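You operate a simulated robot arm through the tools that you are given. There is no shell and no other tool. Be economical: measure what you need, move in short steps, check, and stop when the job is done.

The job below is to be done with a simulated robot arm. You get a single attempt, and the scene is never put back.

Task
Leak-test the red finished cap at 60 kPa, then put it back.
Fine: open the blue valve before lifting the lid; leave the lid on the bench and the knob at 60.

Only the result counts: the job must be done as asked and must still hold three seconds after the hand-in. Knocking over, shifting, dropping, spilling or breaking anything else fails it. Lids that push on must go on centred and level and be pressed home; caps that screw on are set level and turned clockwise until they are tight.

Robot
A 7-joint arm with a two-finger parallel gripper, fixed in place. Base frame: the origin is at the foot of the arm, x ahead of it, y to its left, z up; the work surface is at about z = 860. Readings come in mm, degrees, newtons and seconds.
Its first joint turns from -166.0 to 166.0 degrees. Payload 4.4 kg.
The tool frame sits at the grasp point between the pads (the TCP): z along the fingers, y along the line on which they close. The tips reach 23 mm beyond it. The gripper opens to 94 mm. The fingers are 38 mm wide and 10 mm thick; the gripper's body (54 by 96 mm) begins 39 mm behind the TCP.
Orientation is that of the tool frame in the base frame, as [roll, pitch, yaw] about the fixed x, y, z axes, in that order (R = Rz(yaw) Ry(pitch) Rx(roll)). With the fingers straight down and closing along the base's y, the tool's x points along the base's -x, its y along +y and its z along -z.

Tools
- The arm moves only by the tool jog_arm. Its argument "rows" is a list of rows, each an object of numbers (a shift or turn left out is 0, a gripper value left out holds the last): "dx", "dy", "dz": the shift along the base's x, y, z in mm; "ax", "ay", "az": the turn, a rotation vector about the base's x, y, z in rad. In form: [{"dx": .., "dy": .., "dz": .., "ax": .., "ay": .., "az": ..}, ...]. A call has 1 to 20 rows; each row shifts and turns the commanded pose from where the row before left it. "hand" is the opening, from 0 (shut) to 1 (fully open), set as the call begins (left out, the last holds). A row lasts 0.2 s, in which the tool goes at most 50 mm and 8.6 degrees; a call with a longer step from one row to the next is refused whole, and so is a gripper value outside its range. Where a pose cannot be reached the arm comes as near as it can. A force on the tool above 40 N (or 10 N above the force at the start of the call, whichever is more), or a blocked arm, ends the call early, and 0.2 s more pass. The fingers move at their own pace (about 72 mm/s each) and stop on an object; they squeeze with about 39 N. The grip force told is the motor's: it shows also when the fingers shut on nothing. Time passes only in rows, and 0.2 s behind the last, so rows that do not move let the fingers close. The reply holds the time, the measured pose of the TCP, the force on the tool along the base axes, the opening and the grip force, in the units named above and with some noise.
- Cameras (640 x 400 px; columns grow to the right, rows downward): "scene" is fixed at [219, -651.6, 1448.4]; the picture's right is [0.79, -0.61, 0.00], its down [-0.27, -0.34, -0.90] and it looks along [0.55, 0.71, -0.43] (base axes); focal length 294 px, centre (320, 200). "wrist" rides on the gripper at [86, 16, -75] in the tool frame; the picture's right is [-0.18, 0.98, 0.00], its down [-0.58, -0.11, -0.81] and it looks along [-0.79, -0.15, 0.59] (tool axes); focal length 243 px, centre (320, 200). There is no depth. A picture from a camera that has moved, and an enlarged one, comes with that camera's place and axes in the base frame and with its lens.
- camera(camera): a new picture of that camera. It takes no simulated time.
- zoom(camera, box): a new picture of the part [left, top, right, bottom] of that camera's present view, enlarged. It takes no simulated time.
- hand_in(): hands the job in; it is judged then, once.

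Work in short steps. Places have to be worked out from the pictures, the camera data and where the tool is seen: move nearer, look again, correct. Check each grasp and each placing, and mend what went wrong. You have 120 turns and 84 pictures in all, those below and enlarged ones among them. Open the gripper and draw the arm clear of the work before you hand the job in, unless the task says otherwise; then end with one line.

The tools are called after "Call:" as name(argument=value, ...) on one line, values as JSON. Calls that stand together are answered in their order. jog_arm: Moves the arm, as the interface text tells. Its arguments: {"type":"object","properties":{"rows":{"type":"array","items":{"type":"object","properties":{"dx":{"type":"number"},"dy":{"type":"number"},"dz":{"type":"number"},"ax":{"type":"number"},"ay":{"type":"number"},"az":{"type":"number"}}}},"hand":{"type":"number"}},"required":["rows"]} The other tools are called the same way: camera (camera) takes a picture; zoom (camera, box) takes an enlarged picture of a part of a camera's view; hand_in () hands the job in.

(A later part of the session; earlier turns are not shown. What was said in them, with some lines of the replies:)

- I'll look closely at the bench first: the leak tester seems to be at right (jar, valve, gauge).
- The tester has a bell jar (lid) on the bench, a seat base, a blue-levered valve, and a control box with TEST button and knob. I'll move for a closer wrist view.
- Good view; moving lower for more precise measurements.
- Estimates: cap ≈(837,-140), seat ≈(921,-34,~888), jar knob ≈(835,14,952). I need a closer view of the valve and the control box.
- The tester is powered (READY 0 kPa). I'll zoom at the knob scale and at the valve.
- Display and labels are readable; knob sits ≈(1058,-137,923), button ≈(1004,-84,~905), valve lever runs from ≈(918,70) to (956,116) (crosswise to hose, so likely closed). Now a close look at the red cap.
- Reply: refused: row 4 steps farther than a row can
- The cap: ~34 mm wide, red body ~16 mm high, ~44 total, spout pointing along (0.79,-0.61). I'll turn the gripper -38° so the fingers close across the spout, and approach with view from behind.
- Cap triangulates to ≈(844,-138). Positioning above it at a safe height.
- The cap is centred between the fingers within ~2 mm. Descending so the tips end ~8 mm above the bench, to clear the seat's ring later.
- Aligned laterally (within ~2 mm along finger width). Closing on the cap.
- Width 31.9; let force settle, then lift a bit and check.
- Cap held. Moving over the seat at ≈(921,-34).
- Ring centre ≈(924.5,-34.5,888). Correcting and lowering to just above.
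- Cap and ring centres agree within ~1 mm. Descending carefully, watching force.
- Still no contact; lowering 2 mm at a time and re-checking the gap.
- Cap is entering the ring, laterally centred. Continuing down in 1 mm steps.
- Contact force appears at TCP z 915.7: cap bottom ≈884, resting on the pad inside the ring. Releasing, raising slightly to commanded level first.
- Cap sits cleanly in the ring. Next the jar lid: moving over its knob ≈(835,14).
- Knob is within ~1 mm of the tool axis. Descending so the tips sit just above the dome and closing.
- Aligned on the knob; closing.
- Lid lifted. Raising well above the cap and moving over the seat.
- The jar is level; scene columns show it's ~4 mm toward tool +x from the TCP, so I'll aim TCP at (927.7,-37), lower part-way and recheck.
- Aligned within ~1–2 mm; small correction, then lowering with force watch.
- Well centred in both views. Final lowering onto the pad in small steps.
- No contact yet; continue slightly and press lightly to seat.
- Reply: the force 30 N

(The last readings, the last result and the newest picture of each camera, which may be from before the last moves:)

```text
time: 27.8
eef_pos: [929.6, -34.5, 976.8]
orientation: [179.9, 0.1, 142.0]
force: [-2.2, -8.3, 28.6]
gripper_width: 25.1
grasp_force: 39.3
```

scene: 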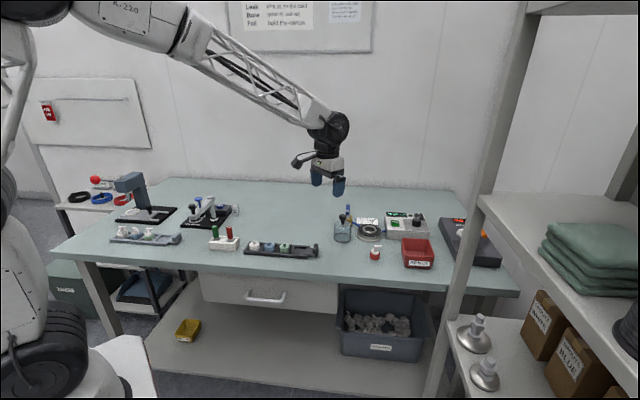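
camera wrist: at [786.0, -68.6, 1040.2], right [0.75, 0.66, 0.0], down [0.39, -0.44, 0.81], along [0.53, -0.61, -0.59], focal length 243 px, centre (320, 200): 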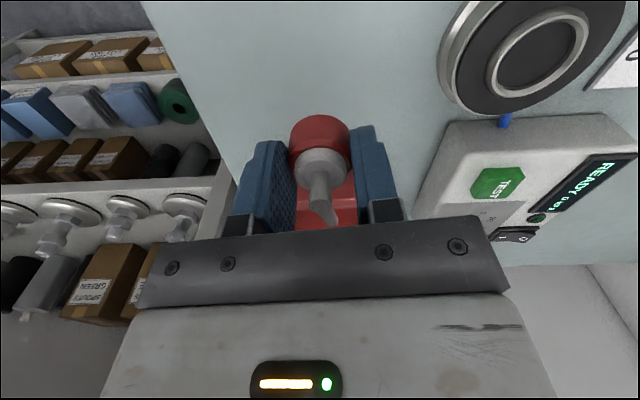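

Contact with 28 N, and a slight lateral slip. Checking the seating.

Call:
zoom(camera="scene", box=[350, 200, 390, 250])

Call:
zoom(camera="wrist", box=[240, 0, 400, 160])

```text
8.00 times, centred on (370, 225) of scene
camera zoom: at [219.0, -651.6, 1448.4], right [0.79, -0.61, 0.0], down [-0.27, -0.34, -0.9], along [0.55, 0.71, -0.43], focal length 2350 px, centre (-80, 0)
```

zoom: 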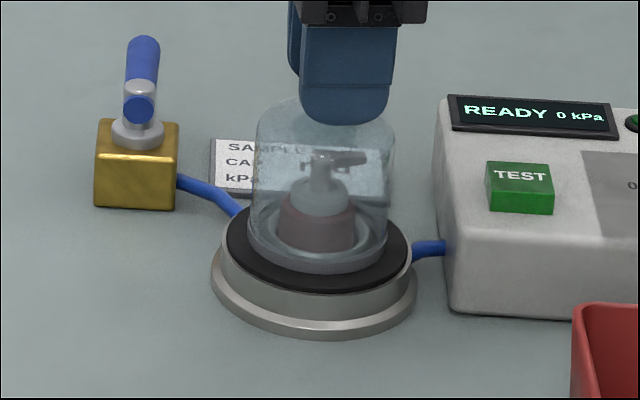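

```text
2.50 times, centred on (320, 80) of wrist
camera zoom: at [871.1, 30.9, 1050.8], right [0.75, 0.66, 0.0], down [0.39, -0.44, 0.81], along [0.53, -0.61, -0.59], focal length 606 px, centre (320, 500)
```

zoom: 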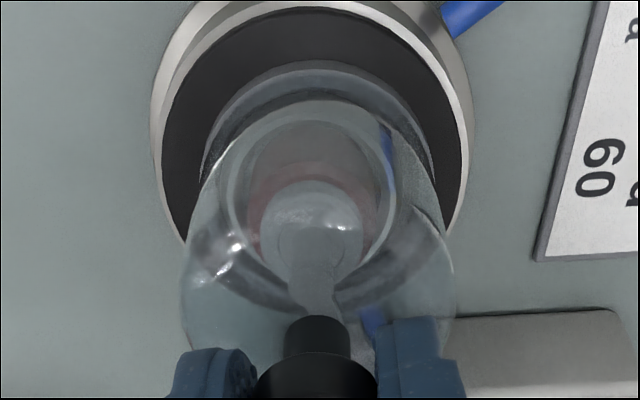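

The lid is centred on the pad. Relieving pressure and releasing.

Call:
jog_arm(rows=[{"dz": 1}, {"dz": 0.5}, {}])

Call:
jog_arm(rows=[{}, {}, {}], hand=0.7)

Call:
jog_arm(rows=[{"dz": 30}, {"dz": 35}, {"dx": -30, "dz": 20}])

Call:
zoom(camera="scene", box=[330, 190, 430, 250])

Call:
camera(camera="wrist")

```text
time: 28.6
eef_pos: [928.4, -34.6, 977.1]
orientation: [179.9, 0.0, 142.0]
force: [8.0, -11.4, 12.2]
gripper_width: 24.6
grasp_force: 39.0
```

```text
time: 29.4
eef_pos: [929.1, -35.4, 976.9]
orientation: [-180.0, 0.0, 142.0]
force: [1.0, -0.3, -0.5]
gripper_width: 65.6
grasp_force: 0.0
```

```text
time: 30.2
eef_pos: [898.7, -36.1, 1061.1]
orientation: [-180.0, 0.0, 142.0]
force: [0.0, 0.1, 0.1]
gripper_width: 65.8
grasp_force: 0.0
```

```text
6.40 times, centred on (380, 220) of scene
camera zoom: at [219.0, -651.6, 1448.4], right [0.79, -0.61, 0.0], down [-0.27, -0.34, -0.9], along [0.55, 0.71, -0.43], focal length 1880 px, centre (-64, 72)
```

zoom: 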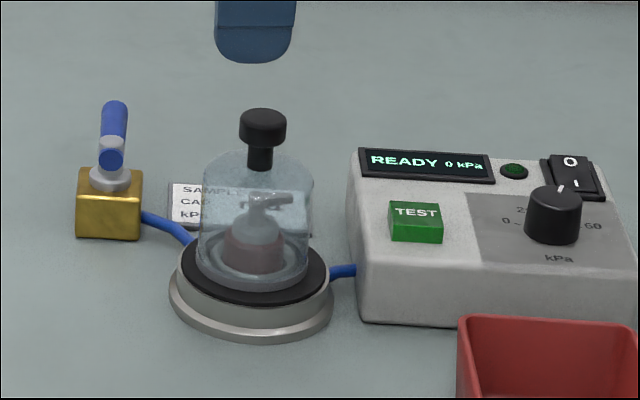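

```text
34 pictures are left
camera wrist: at [840.2, 30.5, 1135.7], right [0.75, 0.66, 0.0], down [0.39, -0.44, 0.81], along [0.53, -0.6, -0.59], focal length 243 px, centre (320, 200)
```

wrist: 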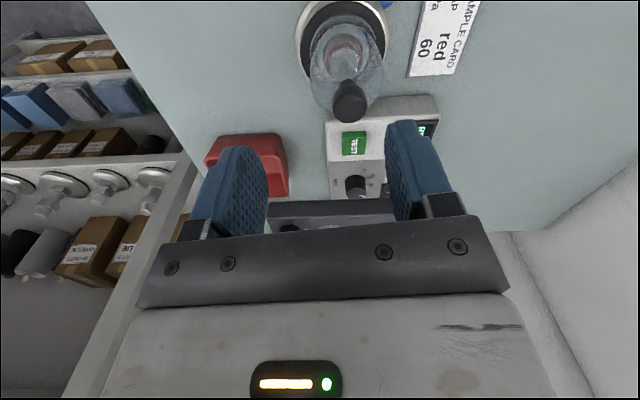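

Everything is seated. The dial reads ~40 now (0 left, 60 right), and the knob at (1058,-137) needs an outward-tilted tool. I'll turn heading to about +25° and tilt 30° outward while high up.

Call:
jog_arm(rows=[{"dx": 7.6, "dy": -14, "az": 0.1374}, {"dx": 7.6, "dy": -14, "az": 0.1374}, {"dx": 7.6, "dy": -14, "az": 0.1374}, {"dx": 7.6, "dy": -14, "az": 0.1374}, {"dx": 7.6, "dy": -14, "az": 0.1374}, {"dx": 7.6, "dy": -14, "az": 0.1374}, {"dx": 7.6, "dy": -14, "az": 0.1374}, {"dx": 7.6, "dy": -14, "az": 0.1374}, {"ax": 0.0554, "ay": -0.1187}, {"ax": 0.0554, "ay": -0.1187}, {"ax": 0.0554, "ay": -0.1187}, {"ax": 0.0554, "ay": -0.1187}, {}], hand=0.55)

```text
time: 33.0
eef_pos: [960.5, -148.1, 1061.2]
orientation: [-179.9, 30.1, -155.0]
force: [0.2, -0.7, -0.1]
gripper_width: 51.8
grasp_force: 0.1
```

Tilt reached. Moving above the knob and viewing.

Call:
jog_arm(rows=[{"dx": 32, "dy": 3, "dz": -15}, {"dx": 32, "dy": 3, "dz": -25}, {"dx": 30, "dy": 3.4, "dz": -35}, {}])

Call:
camera(camera="wrist")

Call:
zoom(camera="scene", box=[370, 170, 450, 240])

```text
time: 34.0
eef_pos: [1051.7, -138.7, 987.5]
orientation: [-179.9, 30.0, -155.0]
force: [0.3, 0.1, 0.0]
gripper_width: 51.7
grasp_force: 0.0
```

```text
33 pictures are left
camera wrist: at [942.8, -170.3, 1009.1], right [-0.27, 0.96, 0.09], down [0.14, -0.06, 0.99], along [0.95, 0.28, -0.12], focal length 243 px, centre (320, 200)
```

wrist: 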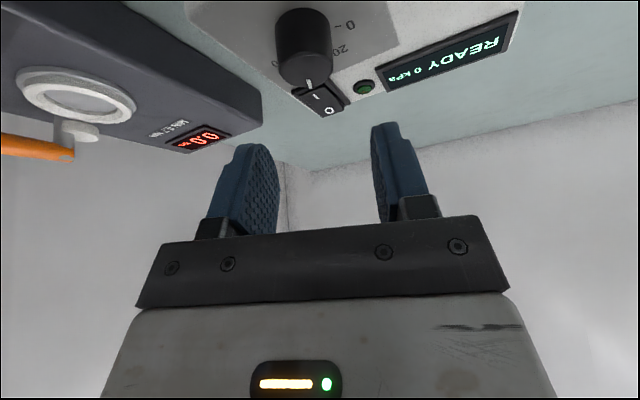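

```text
5.71 times, centred on (410, 205) of scene
camera zoom: at [219.0, -651.6, 1448.4], right [0.79, -0.61, 0.0], down [-0.27, -0.34, -0.9], along [0.55, 0.71, -0.43], focal length 1678 px, centre (-194, 171)
```

zoom: 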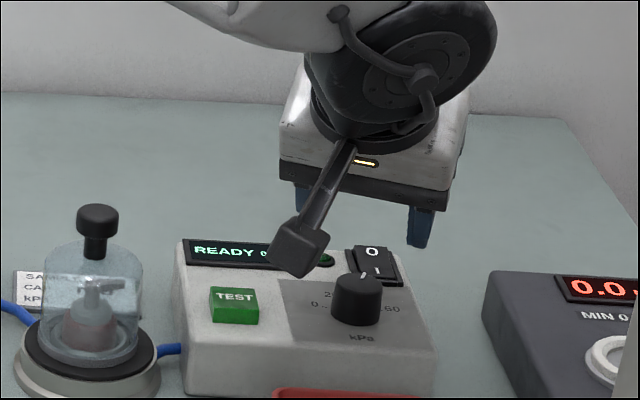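

The pose is reachable; refined knob ≈(1054,-139, top ~928). Lowering stepwise around it.

Call:
jog_arm(rows=[{"dx": 0.5, "dy": -1, "dz": -18}, {"dz": -14}, {"dz": -5}, {}])

Call:
camera(camera="wrist")

Call:
zoom(camera="scene", box=[370, 180, 450, 240])

```text
time: 35.0
eef_pos: [1052.8, -140.1, 950.4]
orientation: [180.0, 30.0, -155.0]
force: [0.2, -1.0, -0.2]
gripper_width: 51.6
grasp_force: 0.0
```

```text
31 pictures are left
camera wrist: at [943.4, -171.9, 970.8], right [-0.27, 0.96, 0.09], down [0.14, -0.06, 0.99], along [0.95, 0.28, -0.12], focal length 243 px, centre (320, 200)
```

wrist: 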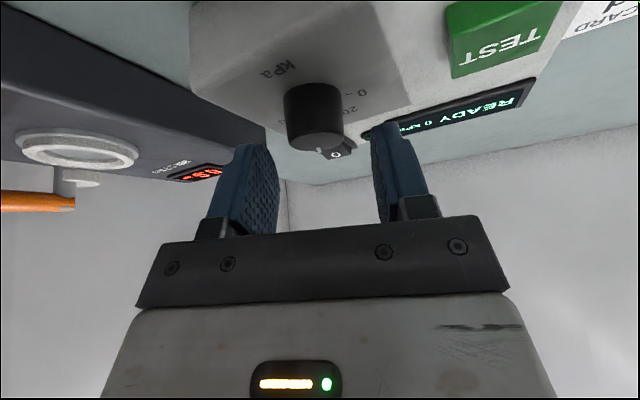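

```text
6.67 times, centred on (410, 210) of scene
camera zoom: at [219.0, -651.6, 1448.4], right [0.79, -0.61, 0.0], down [-0.27, -0.34, -0.9], along [0.55, 0.71, -0.43], focal length 1958 px, centre (-280, 133)
```

zoom: 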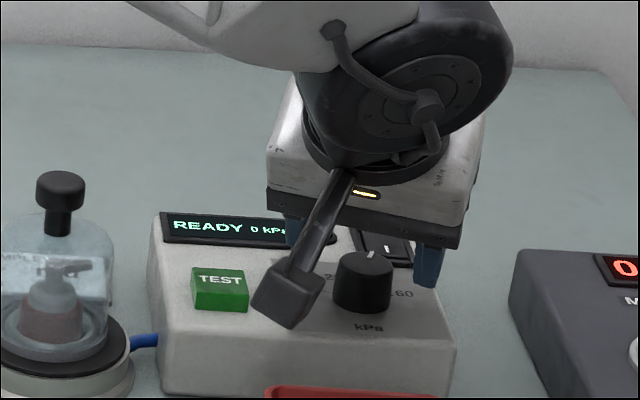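

Knob is centred between the fingers (K≈(1053,-139.5), top ≈929). Lowering the last 9 mm gently and closing.

Call:
jog_arm(rows=[{"dx": -1, "dz": -3}, {"dz": -3}, {"dz": -3}, {}])

Call:
jog_arm(rows=[{}, {}, {}, {}], hand=0)

Call:
camera(camera="wrist")

```text
time: 36.0
eef_pos: [1052.3, -140.2, 940.9]
orientation: [-179.9, 29.9, -155.1]
force: [-0.7, 0.1, 0.1]
gripper_width: 51.7
grasp_force: 0.0
```

```text
time: 37.0
eef_pos: [1052.8, -140.9, 939.4]
orientation: [179.9, 30.1, -155.1]
force: [5.8, -8.0, -1.7]
gripper_width: 29.8
grasp_force: 44.8
```

```text
29 pictures are left
camera wrist: at [943.5, -172.3, 961.4], right [-0.27, 0.96, 0.09], down [0.14, -0.06, 0.99], along [0.95, 0.28, -0.12], focal length 243 px, centre (320, 200)
```

wrist: 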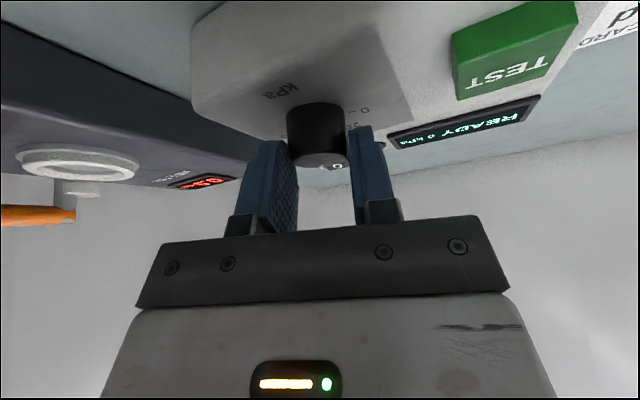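

Gripped (29.8 mm). Relieving the side load, then turning clockwise in part to check.

Call:
jog_arm(rows=[{"dx": 0.3, "dy": -0.7}, {"az": -0.07}, {"az": -0.1}, {"az": -0.1}, {"az": -0.1}, {}])

Call:
zoom(camera="scene", box=[390, 190, 450, 240])

```text
time: 38.4
eef_pos: [1052.6, -138.3, 940.3]
orientation: [180.0, 30.0, -176.2]
force: [-6.6, 17.4, -0.3]
gripper_width: 29.3
grasp_force: 45.0
```

```text
8.00 times, centred on (420, 215) of scene
camera zoom: at [219.0, -651.6, 1448.4], right [0.79, -0.61, 0.0], down [-0.27, -0.34, -0.9], along [0.55, 0.71, -0.43], focal length 2350 px, centre (-480, 80)
```

zoom: 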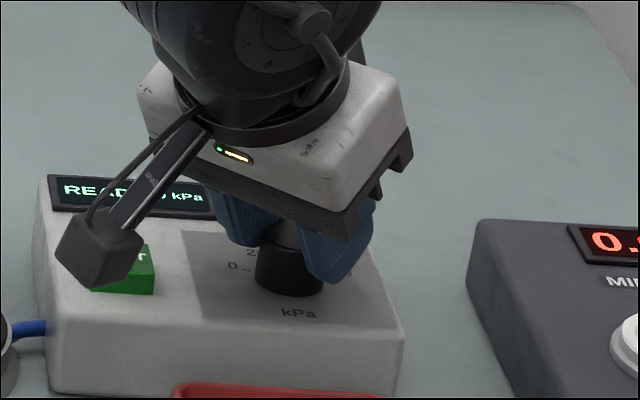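

Turned 21°, side load 17 N toward +y; re-centring and turning the remaining ~22°.

Call:
jog_arm(rows=[{"dx": -0.5, "dy": 2}, {"az": -0.1}, {"az": -0.1}, {"az": -0.1}, {"az": -0.08}, {}])

Call:
jog_arm(rows=[{}, {}, {}], hand=0.55)

Call:
jog_arm(rows=[{"dz": 15}, {"dz": 30}, {"dz": 30}, {}])

Call:
zoom(camera="scene", box=[390, 190, 450, 240])

Call:
zoom(camera="wrist", box=[240, 0, 400, 130])

```text
time: 39.8
eef_pos: [1051.7, -136.4, 940.4]
orientation: [-180.0, 30.0, 161.9]
force: [-6.5, 7.5, -3.0]
gripper_width: 29.5
grasp_force: 45.2
```

```text
time: 40.6
eef_pos: [1052.3, -137.7, 941.8]
orientation: [180.0, 30.0, 162.0]
force: [0.2, -0.7, 0.4]
gripper_width: 51.7
grasp_force: 0.0
```

```text
time: 41.6
eef_pos: [1051.8, -136.5, 1017.3]
orientation: [-180.0, 30.0, 162.0]
force: [0.4, 0.3, -0.3]
gripper_width: 51.5
grasp_force: 0.1
```

```text
8.00 times, centred on (420, 215) of scene
camera zoom: at [219.0, -651.6, 1448.4], right [0.79, -0.61, 0.0], down [-0.27, -0.34, -0.9], along [0.55, 0.71, -0.43], focal length 2350 px, centre (-480, 80)
```

zoom: 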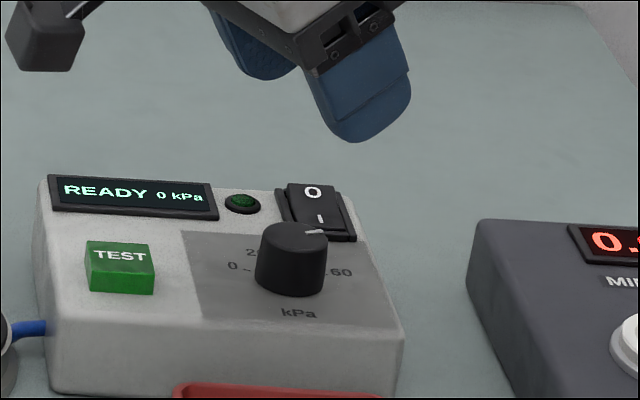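

```text
3.08 times, centred on (320, 65) of wrist
camera zoom: at [950.4, -85.4, 1037.7], right [0.46, 0.89, 0.09], down [0.06, -0.13, 0.99], along [0.89, -0.44, -0.12], focal length 746 px, centre (320, 615)
```

zoom: 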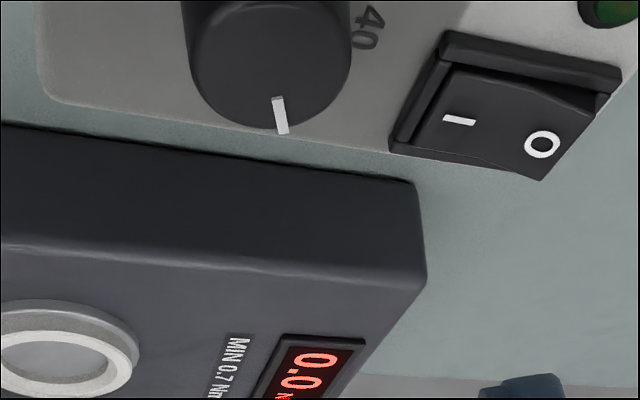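

Pointer is now near 60. A tight zoom of the dial to verify accurately.

Call:
zoom(camera="scene", box=[414, 214, 438, 232])

```text
16.00 times, centred on (426, 223) of scene
camera zoom: at [219.0, -651.6, 1448.4], right [0.79, -0.61, 0.0], down [-0.27, -0.34, -0.9], along [0.55, 0.71, -0.43], focal length 4699 px, centre (-1376, -168)
```

zoom: 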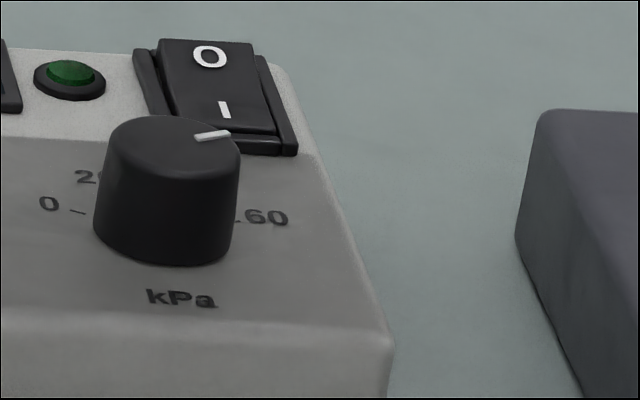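

Pointer measures ~17° vs the 60 mark at ~12–18°, so it's set about right; the display during the test will confirm. Next: close the fingers, swing heading to +45° (keeping the camera arm away from the lid) and go above TEST ≈(1001,-84).

Call:
jog_arm(rows=[{"dz": 20, "dx": -5, "az": 0.1375}, {"dz": 15, "dx": -5, "dy": 2, "az": 0.1375}, {"dx": -5, "dy": 5, "az": 0.1375}, {"dx": -5, "dy": 7, "az": 0.1375}, {"dx": -6, "dy": 8, "az": 0.1375}, {"dx": -8, "dy": 10, "az": 0.1375}, {"dx": -8, "dy": 10, "az": 0.1375}, {"dx": -8, "dy": 11.5, "az": 0.1375}, {"dz": -30}, {"dz": -35}, {}], hand=0)

Call:
zoom(camera="scene", box=[355, 170, 435, 240])

Call:
camera(camera="wrist")

```text
time: 44.0
eef_pos: [1002.7, -84.1, 986.1]
orientation: [-180.0, 30.1, -135.0]
force: [-0.1, 0.1, 0.6]
gripper_width: 0.0
grasp_force: 38.8
```

```text
5.71 times, centred on (395, 205) of scene
camera zoom: at [219.0, -651.6, 1448.4], right [0.79, -0.61, 0.0], down [-0.27, -0.34, -0.9], along [0.55, 0.71, -0.43], focal length 1678 px, centre (-109, 171)
```

zoom: 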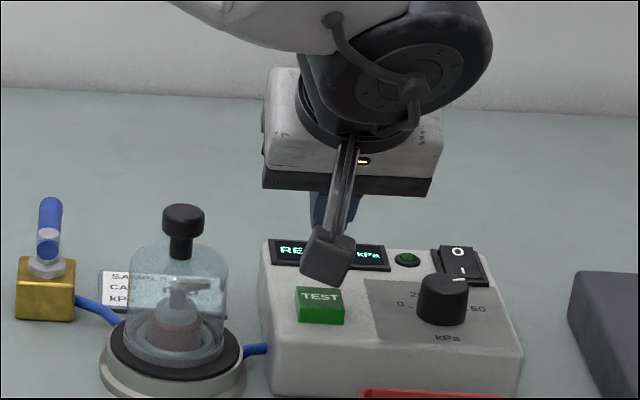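

```text
23 pictures are left
camera wrist: at [912.4, -151.1, 1006.1], right [-0.58, 0.81, 0.09], down [0.15, -0.01, 0.99], along [0.8, 0.59, -0.12], focal length 243 px, centre (320, 200)
```

wrist: 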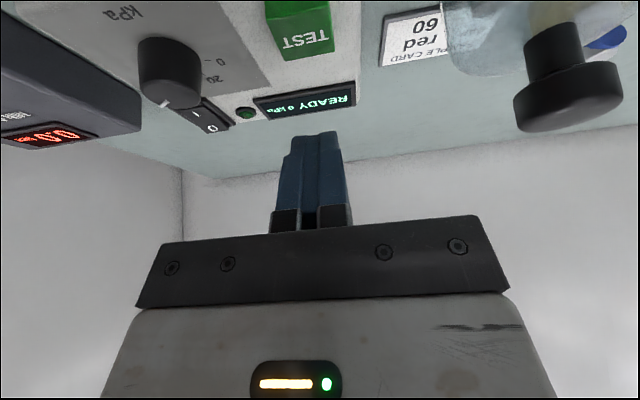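

Slight correction toward (1000,-85), then descend onto the button.

Call:
jog_arm(rows=[{"dx": -2.5, "dy": -1, "dz": -15}, {"dz": -15}, {"dz": -4}, {"dz": -2}, {"dz": -2}])

Call:
zoom(camera="wrist", box=[220, 40, 400, 190])

```text
time: 45.2
eef_pos: [1002.5, -86.6, 948.1]
orientation: [180.0, 29.9, -135.0]
force: [0.6, 0.4, 0.3]
gripper_width: 0.1
grasp_force: 38.2
```

```text
2.67 times, centred on (310, 115) of wrist
camera zoom: at [910.3, -153.1, 969.8], right [-0.58, 0.81, 0.09], down [0.15, -0.01, 0.99], along [0.8, 0.59, -0.12], focal length 647 px, centre (347, 427)
```

zoom: 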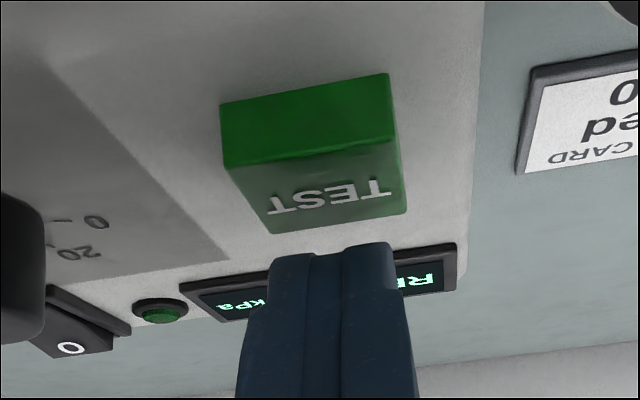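

Tip is near the rear part of the button; shifting 5 mm toward the front and pressing down with force watch.

Call:
jog_arm(rows=[{"dx": -4, "dy": -3.5}, {"dz": -2}, {"dz": -2}, {"dz": -2}])

Call:
jog_arm(rows=[{"dz": -2}, {"dz": -1.5}, {"dz": -1.5}])

```text
time: 46.2
eef_pos: [995.7, -90.3, 943.2]
orientation: [-180.0, 30.1, -135.0]
force: [1.6, -0.2, 1.8]
gripper_width: 0.1
grasp_force: 38.8
```

```text
time: 47.0
eef_pos: [997.8, -90.8, 938.9]
orientation: [180.0, 30.0, -135.0]
force: [-2.3, 3.1, 10.6]
gripper_width: 0.0
grasp_force: 38.7
```

Contact with ~10 N; checking the display and whether the button travelled.

Call:
zoom(camera="scene", box=[355, 190, 435, 240])

```text
8.00 times, centred on (395, 215) of scene
camera zoom: at [219.0, -651.6, 1448.4], right [0.79, -0.61, 0.0], down [-0.27, -0.34, -0.9], along [0.55, 0.71, -0.43], focal length 2350 px, centre (-280, 80)
```

zoom: 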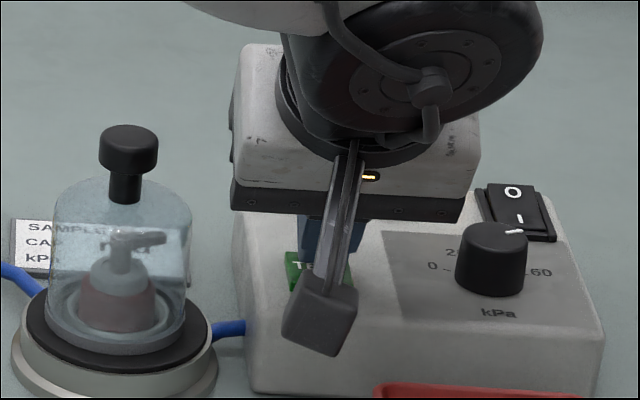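

The display is hidden from the scene camera; lifting off and reading it by the wrist camera.

Call:
jog_arm(rows=[{"dz": 15}, {"dz": 20}])

Call:
zoom(camera="wrist", box=[120, 0, 440, 160])

```text
time: 47.6
eef_pos: [996.8, -89.9, 972.4]
orientation: [179.9, 30.0, -135.0]
force: [0.1, -0.6, -0.4]
gripper_width: 0.0
grasp_force: 38.7
```

```text
2.00 times, centred on (280, 80) of wrist
camera zoom: at [905.5, -156.6, 993.4], right [-0.58, 0.81, 0.09], down [0.15, -0.01, 0.99], along [0.8, 0.59, -0.12], focal length 485 px, centre (400, 440)
```

zoom: 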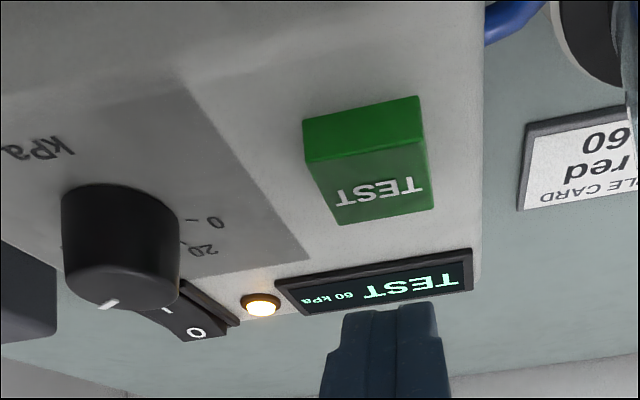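

The display shows "TEST 60 kPa" with an amber lamp: setpoint exactly 60. While it runs I retreat, straighten the tool, and go look at the valve.

Call:
jog_arm(rows=[{"dz": 35}, {"dz": 40}, {"dx": -10, "ax": -0.0926, "ay": 0.0926}, {"dx": -10, "ax": -0.0926, "ay": 0.0926}, {"dx": -10, "ax": -0.0926, "ay": 0.0926}, {"dx": -10, "ax": -0.0926, "ay": 0.0926}, {"dx": -18, "dy": 27, "az": -0.131}, {"dx": -18, "dy": 27, "az": -0.131}, {"dx": -18, "dy": 27, "az": -0.131}, {"dx": -18, "dy": 27, "az": -0.131}, {"dx": -18, "dy": 27, "az": -0.131}, {"dx": -18, "dy": 27, "az": -0.131}, {}, {}, {}, {}])

Call:
camera(camera="wrist")

Call:
zoom(camera="scene", box=[335, 190, 435, 250])

```text
time: 51.0
eef_pos: [847.0, 72.7, 1047.4]
orientation: [-180.0, 0.0, 180.0]
force: [0.3, 0.6, -0.1]
gripper_width: 0.0
grasp_force: 39.5
```

```text
19 pictures are left
camera wrist: at [760.5, 90.1, 1121.2], right [0.19, 0.98, 0.0], down [0.58, -0.11, 0.81], along [0.79, -0.15, -0.59], focal length 243 px, centre (320, 200)
```

wrist: 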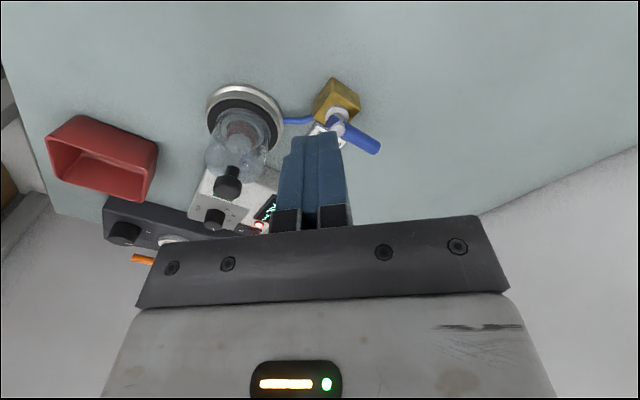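

```text
6.40 times, centred on (385, 220) of scene
camera zoom: at [219.0, -651.6, 1448.4], right [0.79, -0.61, 0.0], down [-0.27, -0.34, -0.9], along [0.55, 0.71, -0.43], focal length 1880 px, centre (-96, 72)
```

zoom: 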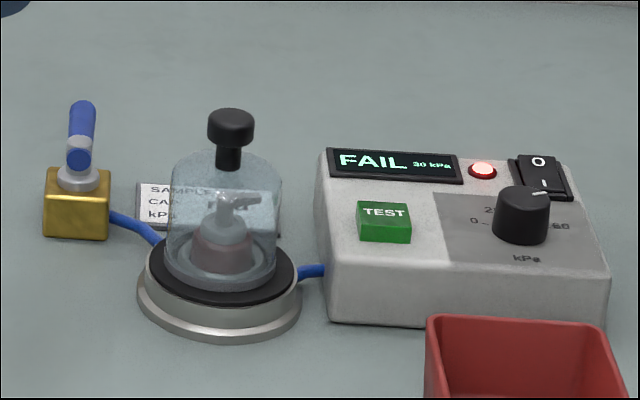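

Result: FAIL at 30 kPa. The task still says to put the cap back. Now a closer look at the valve before opening it.

Call:
zoom(camera="wrist", box=[270, 60, 400, 170])

Call:
zoom(camera="scene", box=[335, 195, 415, 245])

```text
3.64 times, centred on (335, 115) of wrist
camera zoom: at [760.5, 90.1, 1121.2], right [0.19, 0.98, 0.0], down [0.58, -0.11, 0.81], along [0.79, -0.15, -0.59], focal length 882 px, centre (266, 509)
```

zoom: 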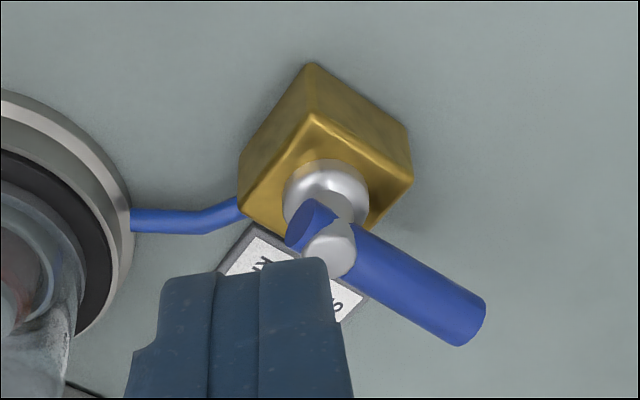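

```text
8.00 times, centred on (375, 220) of scene
camera zoom: at [219.0, -651.6, 1448.4], right [0.79, -0.61, 0.0], down [-0.27, -0.34, -0.9], along [0.55, 0.71, -0.43], focal length 2350 px, centre (-120, 40)
```

zoom: 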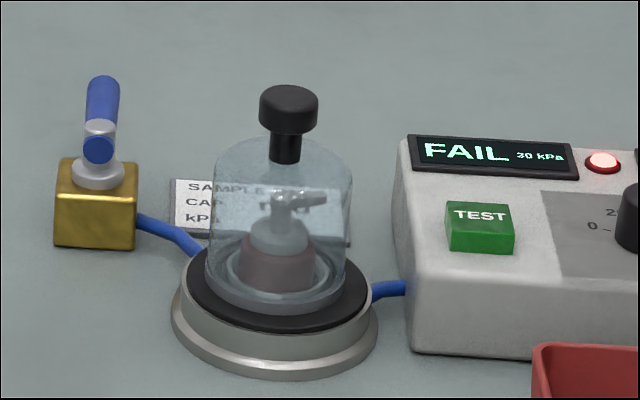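

Pressure holds at 30 kPa, so the valve is closed. The lever runs from pivot ≈(917,79) to end ≈(955,118), z≈914. I'll use the fingers as a fork straddling the lever with heading 46°.

Call:
jog_arm(rows=[{"dx": 16.5, "dy": 6, "az": 0.1338}, {"dx": 16.5, "dy": 6, "az": 0.1338}, {"dx": 16.5, "dy": 6, "az": 0.1338}, {"dx": 16.5, "dy": 6, "az": 0.1338}, {"dx": 16.5, "dy": 6, "az": 0.1338}, {"dx": 16.5, "dy": 6, "az": 0.1338}, {"dz": -40}, {"dz": -37}, {}], hand=0.4)

Call:
camera(camera="wrist")

```text
time: 53.0
eef_pos: [947.2, 106.3, 971.0]
orientation: [180.0, 0.0, -134.0]
force: [-0.1, 0.1, -0.2]
gripper_width: 37.3
grasp_force: 0.0
```

```text
15 pictures are left
camera wrist: at [875.4, 55.8, 1044.1], right [-0.58, 0.82, 0.0], down [0.48, 0.34, 0.81], along [0.66, 0.47, -0.59], focal length 243 px, centre (320, 200)
```

wrist: 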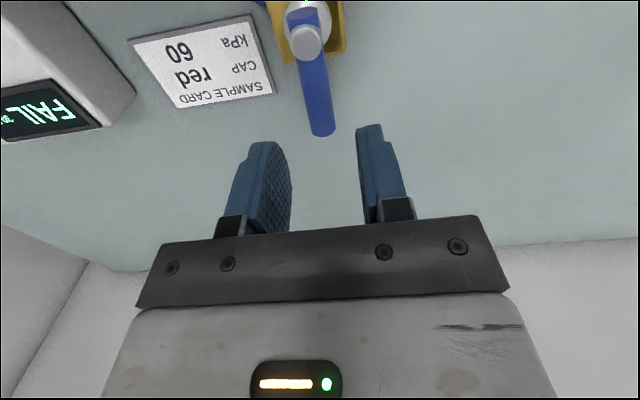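

Lever lies centrally between the fingers. Descending and narrowing to a loose fork.

Call:
jog_arm(rows=[{"dz": -20}, {"dz": -15}, {"dz": -7}, {}])

Call:
jog_arm(rows=[{}, {}], hand=0.19)

```text
time: 54.0
eef_pos: [946.9, 107.2, 929.4]
orientation: [180.0, 0.0, -134.1]
force: [0.2, 0.3, 0.3]
gripper_width: 37.4
grasp_force: 0.1
```

```text
time: 54.6
eef_pos: [947.7, 106.6, 928.5]
orientation: [180.0, 0.0, -134.0]
force: [0.0, -0.5, -0.2]
gripper_width: 17.9
grasp_force: 0.1
```

Testing the clockwise direction with the first 22°.

Call:
jog_arm(rows=[{"dx": 3.4, "dy": -4.2, "az": -0.1309}, {"dx": 2.8, "dy": -4.6, "az": -0.1309}, {"dx": 2.2, "dy": -5.0, "az": -0.1309}, {}])

```text
time: 55.3
eef_pos: [952.0, 101.9, 929.1]
orientation: [179.8, -0.2, -151.0]
force: [-21.5, 26.0, 3.7]
gripper_width: 32.6
grasp_force: 17.0
stopped in row 3: the force on the tool passed its limit (the readings are from after the stop); the commanded pose is now the measured one
```

Clockwise is blocked (lever at its stop), so it opens counter-clockwise. Returning to the start pose.

Call:
jog_arm(rows=[{"dx": -2.2, "dy": 2.5, "az": 0.1485}, {"dx": -2.2, "dy": 2.4, "az": 0.1485}, {}])

Call:
zoom(camera="scene", box=[320, 180, 410, 250])

```text
time: 56.1
eef_pos: [948.3, 103.8, 928.1]
orientation: [179.9, -0.3, -134.3]
force: [-6.8, 3.6, -0.5]
gripper_width: 21.1
grasp_force: 3.1
```

```text
5.71 times, centred on (365, 215) of scene
camera zoom: at [219.0, -651.6, 1448.4], right [0.79, -0.61, 0.0], down [-0.27, -0.34, -0.9], along [0.55, 0.71, -0.43], focal length 1678 px, centre (63, 114)
```

zoom: 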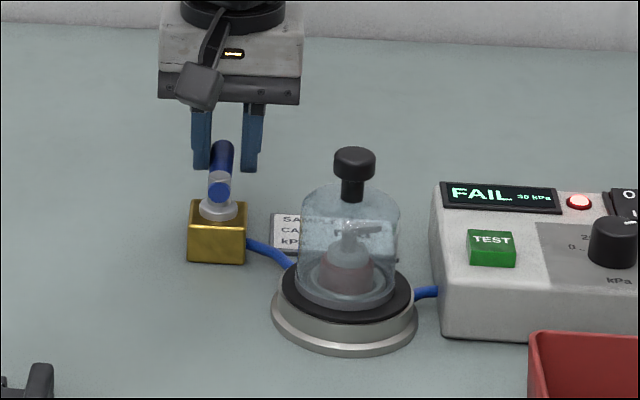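

No harm done. Now turning counter-clockwise, first 30°.

Call:
jog_arm(rows=[{"dx": -2, "dy": 4}, {"dx": -4, "dy": 3.6, "az": 0.1309}, {"dx": -4.5, "dy": 3, "az": 0.1309}, {"dx": -4.9, "dy": 2.4, "az": 0.1309}, {"dx": -5.2, "dy": 1.8, "az": 0.1309}, {}])

```text
time: 57.5
eef_pos: [927.0, 120.1, 927.0]
orientation: [-180.0, 0.0, -104.0]
force: [0.6, -0.3, 0.3]
gripper_width: 18.4
grasp_force: 0.9
```

It turns freely. Continuing another 60° in the same arc.

Call:
jog_arm(rows=[{"dx": -5.3, "dy": 1, "az": 0.1309}, {"dx": -5.4, "dy": 0.4, "az": 0.1309}, {"dx": -5.4, "dy": -0.4, "az": 0.1309}, {"dx": -5.3, "dy": -1, "az": 0.1309}, {}])

Call:
jog_arm(rows=[{"dx": -5.2, "dy": -1.8, "az": 0.1309}, {"dx": -4.9, "dy": -2.4, "az": 0.1309}, {"dx": -4.5, "dy": -3, "az": 0.1309}, {"dx": -4, "dy": -3.6, "az": 0.1309}, {}])

Call:
zoom(camera="scene", box=[320, 180, 410, 250])

```text
time: 58.7
eef_pos: [906.9, 119.7, 928.8]
orientation: [179.8, 0.0, -74.1]
force: [0.9, -0.2, 1.0]
gripper_width: 18.1
grasp_force: 0.2
```

```text
time: 59.9
eef_pos: [889.3, 107.9, 928.9]
orientation: [179.9, 0.0, -44.2]
force: [-0.3, -0.8, 0.5]
gripper_width: 17.8
grasp_force: 0.3
```

```text
5.71 times, centred on (365, 215) of scene
camera zoom: at [219.0, -651.6, 1448.4], right [0.79, -0.61, 0.0], down [-0.27, -0.34, -0.9], along [0.55, 0.71, -0.43], focal length 1678 px, centre (63, 114)
```

zoom: 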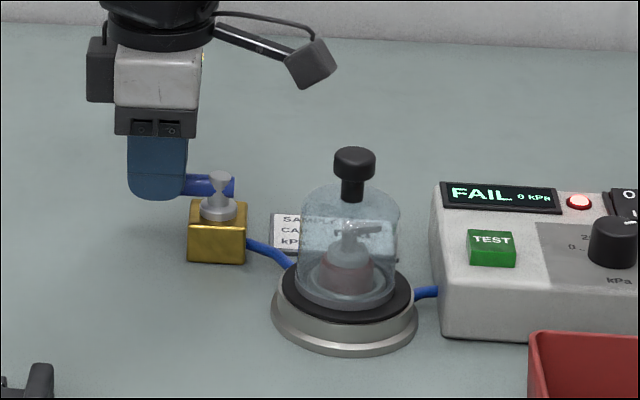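

Pressure vented to 0 kPa – valve open. Opening the fork, rising and rotating back to the lid-gripping heading, above the lid.

Call:
jog_arm(rows=[{}, {"dz": 20}, {"dz": 40}, {"dz": 40}, {"dz": 30, "az": -0.138}, {"az": -0.138}, {"az": -0.138}, {"az": -0.138}, {"az": -0.138}, {"az": -0.138}, {"az": -0.138}, {"az": -0.138}, {"az": -0.138}, {"az": -0.138}, {"az": -0.138}, {"az": -0.138}], hand=0.4)

Call:
jog_arm(rows=[{"dx": 4, "dy": -14, "az": -0.138}, {"dx": 4, "dy": -14, "az": -0.138}, {"dx": 4, "dy": -14, "az": -0.138}, {"dx": 4, "dy": -14, "az": -0.138}, {"dx": 4, "dy": -14, "az": -0.138}, {"dx": 4, "dy": -14, "az": -0.138}, {"dx": 4, "dy": -14, "az": -0.138}, {"dx": 4, "dy": -14, "az": -0.138}, {"dx": 4, "dy": -14, "az": -0.138}, {"dx": 3.7, "dy": -17.4, "az": -0.138}, {}], hand=0.7)

```text
time: 63.3
eef_pos: [887.9, 109.4, 1056.3]
orientation: [179.9, -0.1, -139.2]
force: [0.3, -0.3, 0.4]
gripper_width: 37.5
grasp_force: 0.0
```

```text
time: 65.7
eef_pos: [928.1, -35.3, 1060.2]
orientation: [179.9, -0.2, 141.7]
force: [-1.2, -0.7, -0.4]
gripper_width: 65.8
grasp_force: 0.0
```

At the lid's release position; descending to the same height and gripping its knob.

Call:
jog_arm(rows=[{"dx": -1, "dz": -30}, {"dz": -30}, {"dz": -15}, {"dz": -8}, {}])

Call:
jog_arm(rows=[{}, {}, {}, {}, {}], hand=0)

Call:
jog_arm(rows=[{"dz": 4}, {"dz": 8}, {"dz": 15}, {"dz": 25}, {"dz": 25}, {}])

Call:
zoom(camera="scene", box=[320, 180, 410, 250])

```text
time: 66.9
eef_pos: [925.0, -36.3, 975.0]
orientation: [179.9, -0.1, 141.8]
force: [0.3, 0.2, 0.0]
gripper_width: 65.3
grasp_force: 0.0
```

```text
time: 68.1
eef_pos: [925.1, -36.8, 974.7]
orientation: [179.9, -0.1, 141.8]
force: [0.5, -0.2, -1.1]
gripper_width: 24.8
grasp_force: 39.1
```

```text
time: 69.5
eef_pos: [927.7, -36.7, 1054.2]
orientation: [179.8, 0.0, 141.8]
force: [-0.1, 0.0, -0.9]
gripper_width: 24.7
grasp_force: 39.0
```

```text
5.71 times, centred on (365, 215) of scene
camera zoom: at [219.0, -651.6, 1448.4], right [0.79, -0.61, 0.0], down [-0.27, -0.34, -0.9], along [0.55, 0.71, -0.43], focal length 1678 px, centre (63, 114)
```

zoom: 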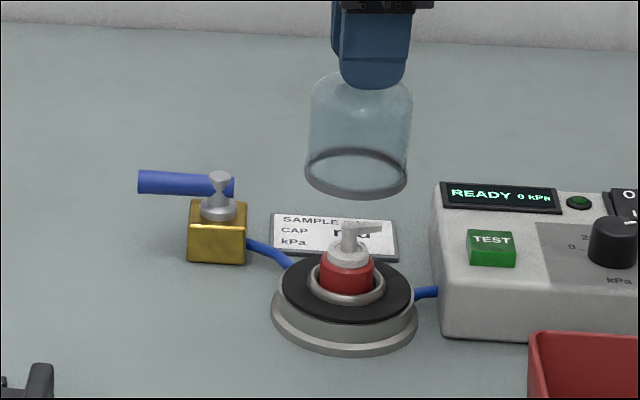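

Lid lifted, tester back to READY, cap in place. Returning the lid to its original bench spot.

Call:
jog_arm(rows=[{"dx": -30, "dy": 16}, {"dx": -30, "dy": 16}, {"dx": -29, "dy": 15.5}, {"dz": -30}, {"dz": -30}, {"dz": -25}, {"dz": -8}, {}])

Call:
jog_arm(rows=[{"dz": -2}, {"dz": -2}, {"dz": -1}, {"dz": -1}, {}])

```text
time: 71.3
eef_pos: [838.0, 12.6, 959.3]
orientation: [179.9, 0.0, 141.9]
force: [0.4, 0.3, -0.5]
gripper_width: 24.4
grasp_force: 39.0
```

```text
time: 72.5
eef_pos: [837.9, 12.0, 952.9]
orientation: [179.9, -0.1, 141.8]
force: [0.1, 0.1, -1.2]
gripper_width: 24.5
grasp_force: 39.3
```

Not touching yet; continue in 0.7 mm steps.

Call:
jog_arm(rows=[{"dz": -0.7}, {"dz": -0.7}, {}])

Call:
jog_arm(rows=[{"dz": -0.7}, {"dz": -0.5}, {}])

```text
time: 73.3
eef_pos: [838.6, 11.6, 952.1]
orientation: [179.8, -0.1, 142.0]
force: [-0.3, 1.4, 6.1]
gripper_width: 24.7
grasp_force: 39.3
```

```text
time: 74.1
eef_pos: [839.3, 12.3, 952.0]
orientation: [179.8, 0.0, 141.8]
force: [4.6, -3.7, 19.6]
gripper_width: 24.5
grasp_force: 39.5
```

Lid on the bench. Easing off, releasing, and rising clear.

Call:
jog_arm(rows=[{"dz": 1.2}, {}])

Call:
jog_arm(rows=[{}, {}, {}], hand=0.7)

Call:
jog_arm(rows=[{"dz": 20}, {"dz": 30}, {"dx": 29, "dy": -15.5}, {"dx": 29, "dy": -15.5}, {"dx": 28, "dy": -15.5}, {}])

Call:
zoom(camera="wrist", box=[220, 0, 420, 200])

Call:
zoom(camera="scene", box=[320, 180, 410, 250])

```text
time: 74.7
eef_pos: [837.0, 13.0, 951.6]
orientation: [180.0, -0.2, 141.7]
force: [3.5, 2.5, 13.3]
gripper_width: 24.7
grasp_force: 38.6
```

```text
time: 75.5
eef_pos: [838.2, 12.7, 951.8]
orientation: [179.9, -0.1, 141.8]
force: [0.3, 0.5, 1.5]
gripper_width: 66.0
grasp_force: 0.1
```

```text
time: 76.9
eef_pos: [923.6, -35.0, 1000.6]
orientation: [180.0, -0.1, 141.8]
force: [0.0, 0.7, 0.0]
gripper_width: 65.6
grasp_force: 0.1
```

```text
2.00 times, centred on (320, 100) of wrist
camera zoom: at [866.5, 32.0, 1075.4], right [0.75, 0.66, 0.0], down [0.39, -0.45, 0.8], along [0.53, -0.61, -0.59], focal length 485 px, centre (320, 400)
```

zoom: 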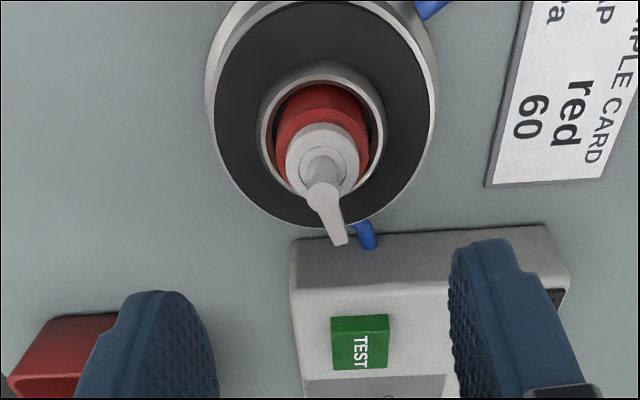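

```text
5.71 times, centred on (365, 215) of scene
camera zoom: at [219.0, -651.6, 1448.4], right [0.79, -0.61, 0.0], down [-0.27, -0.34, -0.9], along [0.55, 0.71, -0.43], focal length 1678 px, centre (63, 114)
```

zoom: 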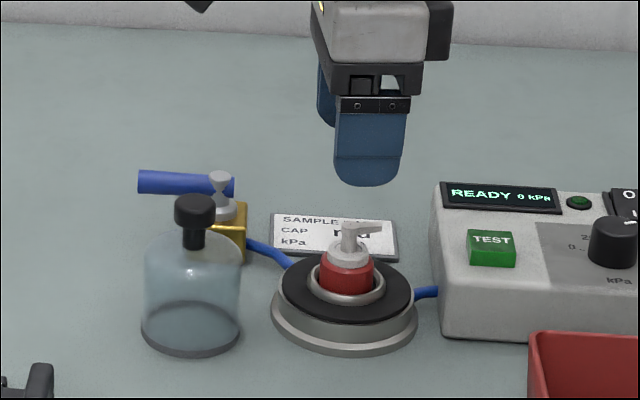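

Lid stands well on the bench; cap is where I left it. Descending on the cap to the earlier release pose and gripping.

Call:
jog_arm(rows=[{"dx": 1, "dy": 0.5, "dz": -30}, {"dz": -30}, {"dz": -18}, {"dz": -7}, {}])

Call:
jog_arm(rows=[{}, {}, {}, {}, {}, {}], hand=0)

Call:
jog_arm(rows=[{"dz": 3}, {"dz": 5}, {"dz": 10}, {"dz": 20}, {"dz": 20}, {}])

Call:
zoom(camera="wrist", box=[220, 0, 420, 200])

```text
time: 78.1
eef_pos: [924.0, -34.8, 916.0]
orientation: [179.8, -0.2, 141.8]
force: [0.3, -1.0, -0.6]
gripper_width: 65.8
grasp_force: 0.0
```

```text
time: 79.5
eef_pos: [924.3, -35.4, 917.1]
orientation: [179.9, -0.1, 141.8]
force: [-0.5, 0.3, -0.3]
gripper_width: 31.9
grasp_force: 10.5
```

```text
time: 80.9
eef_pos: [924.4, -33.3, 973.8]
orientation: [179.9, 0.0, 141.9]
force: [0.2, 0.3, -0.5]
gripper_width: 31.9
grasp_force: 10.0
```

```text
2.00 times, centred on (320, 100) of wrist
camera zoom: at [867.0, 33.1, 1048.9], right [0.75, 0.66, 0.0], down [0.39, -0.45, 0.8], along [0.53, -0.61, -0.59], focal length 485 px, centre (320, 400)
```

zoom: 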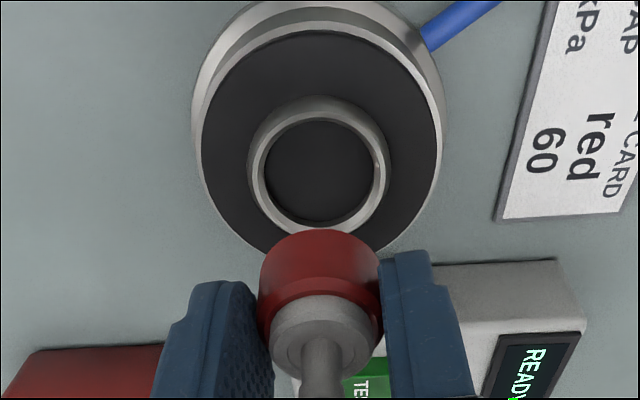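

Cap held identically to before. Returning it to its original place (TCP 844.5,-136.3).

Call:
jog_arm(rows=[{"dx": -27, "dy": -34}, {"dx": -27, "dy": -34}, {"dx": -26, "dy": -34.5}, {}, {"dz": -30}, {"dz": -30}, {"dz": -15}, {}])

Call:
jog_arm(rows=[{"dz": -2}, {"dz": -1}, {"dz": -1}, {"dz": -1}, {}])

```text
time: 82.7
eef_pos: [845.2, -136.2, 901.6]
orientation: [179.9, -0.1, 141.8]
force: [-0.2, -0.3, 0.3]
gripper_width: 31.6
grasp_force: 10.2
```

```text
time: 83.9
eef_pos: [844.3, -135.1, 895.2]
orientation: [179.9, -0.2, 141.9]
force: [0.1, 0.3, -1.6]
gripper_width: 31.9
grasp_force: 10.3
```

Expected contact near 892–893; small steps on.

Call:
jog_arm(rows=[{"dz": -1}, {"dz": -1}, {}])

Call:
jog_arm(rows=[{"dz": -0.8}, {"dz": -0.7}, {}])

```text
time: 84.7
eef_pos: [844.7, -135.2, 893.7]
orientation: [179.9, -0.1, 141.8]
force: [0.1, 0.6, -0.7]
gripper_width: 32.0
grasp_force: 10.1
```

```text
time: 85.5
eef_pos: [844.3, -136.3, 891.8]
orientation: [179.8, -0.2, 141.7]
force: [0.6, -0.3, 7.8]
gripper_width: 31.8
grasp_force: 9.7
```

Contact (8 N). Releasing and rising.

Call:
jog_arm(rows=[{"dz": 0.4}, {}, {}], hand=0.9)

Call:
jog_arm(rows=[{"dz": 20}, {"dz": 30}, {"dz": 40}, {"dx": -30, "dz": 40}, {"dx": -40, "dy": 20, "dz": 20}, {"dx": -40, "dy": 20}, {}])

Call:
zoom(camera="scene", box=[310, 185, 450, 275])

Call:
zoom(camera="scene", box=[350, 220, 400, 270])

```text
time: 86.3
eef_pos: [845.1, -136.0, 891.8]
orientation: [179.9, -0.1, 141.8]
force: [0.7, -1.5, -0.6]
gripper_width: 84.7
grasp_force: 0.1
```

```text
time: 87.9
eef_pos: [733.6, -96.5, 1040.9]
orientation: [180.0, -0.1, 141.8]
force: [0.2, 0.0, 1.0]
gripper_width: 84.9
grasp_force: 0.0
```

```text
4.44 times, centred on (380, 230) of scene
camera zoom: at [219.0, -651.6, 1448.4], right [0.79, -0.61, 0.0], down [-0.27, -0.34, -0.9], along [0.55, 0.71, -0.43], focal length 1305 px, centre (53, 67)
```

zoom: 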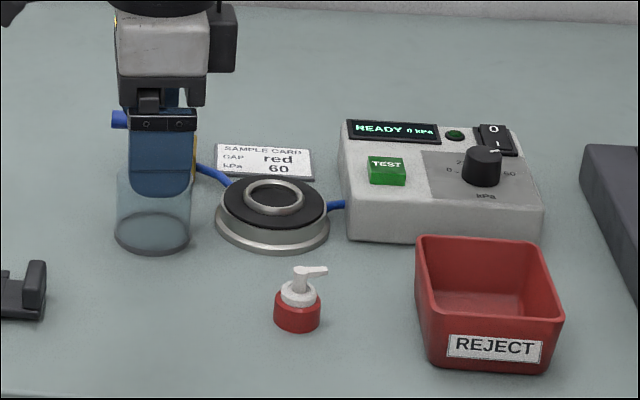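

```text
8.00 times, centred on (375, 245) of scene
camera zoom: at [219.0, -651.6, 1448.4], right [0.79, -0.61, 0.0], down [-0.27, -0.34, -0.9], along [0.55, 0.71, -0.43], focal length 2350 px, centre (-120, -160)
```

zoom: 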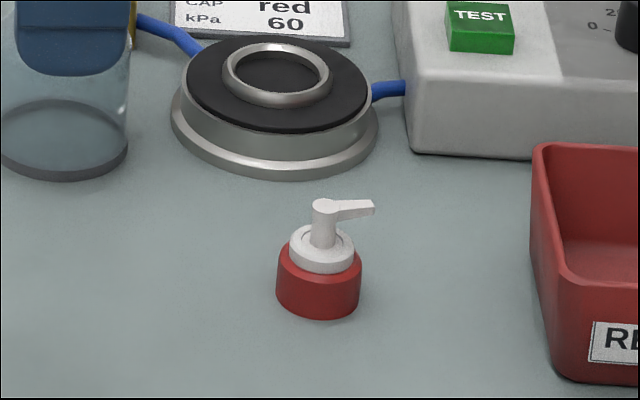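

The cap is back in its original spot (within ~1 mm), the lid is on the bench, the valve is open and the knob is at 60. I'm drawing the arm further clear, then handing in.

Call:
jog_arm(rows=[{"dx": -30, "dy": 20, "dz": 40}, {"dx": -30, "dy": 20, "dz": 30}, {"dx": -30, "dy": 20}, {}])

Call:
hand_in()

```text
refused: row 1 steps farther than a row can; nothing moved
```

```text
The job is handed in.
```

I leak-tested the red cap at 60 kPa and it read FAIL, with 30 kPa left. I then opened the blue valve before lifting the lid, left the lid on the bench and the knob at 60, and put the cap back. My last retreat move was refused, so I handed in with the open gripper about 180 mm above the bench and 110 mm back from the cap.
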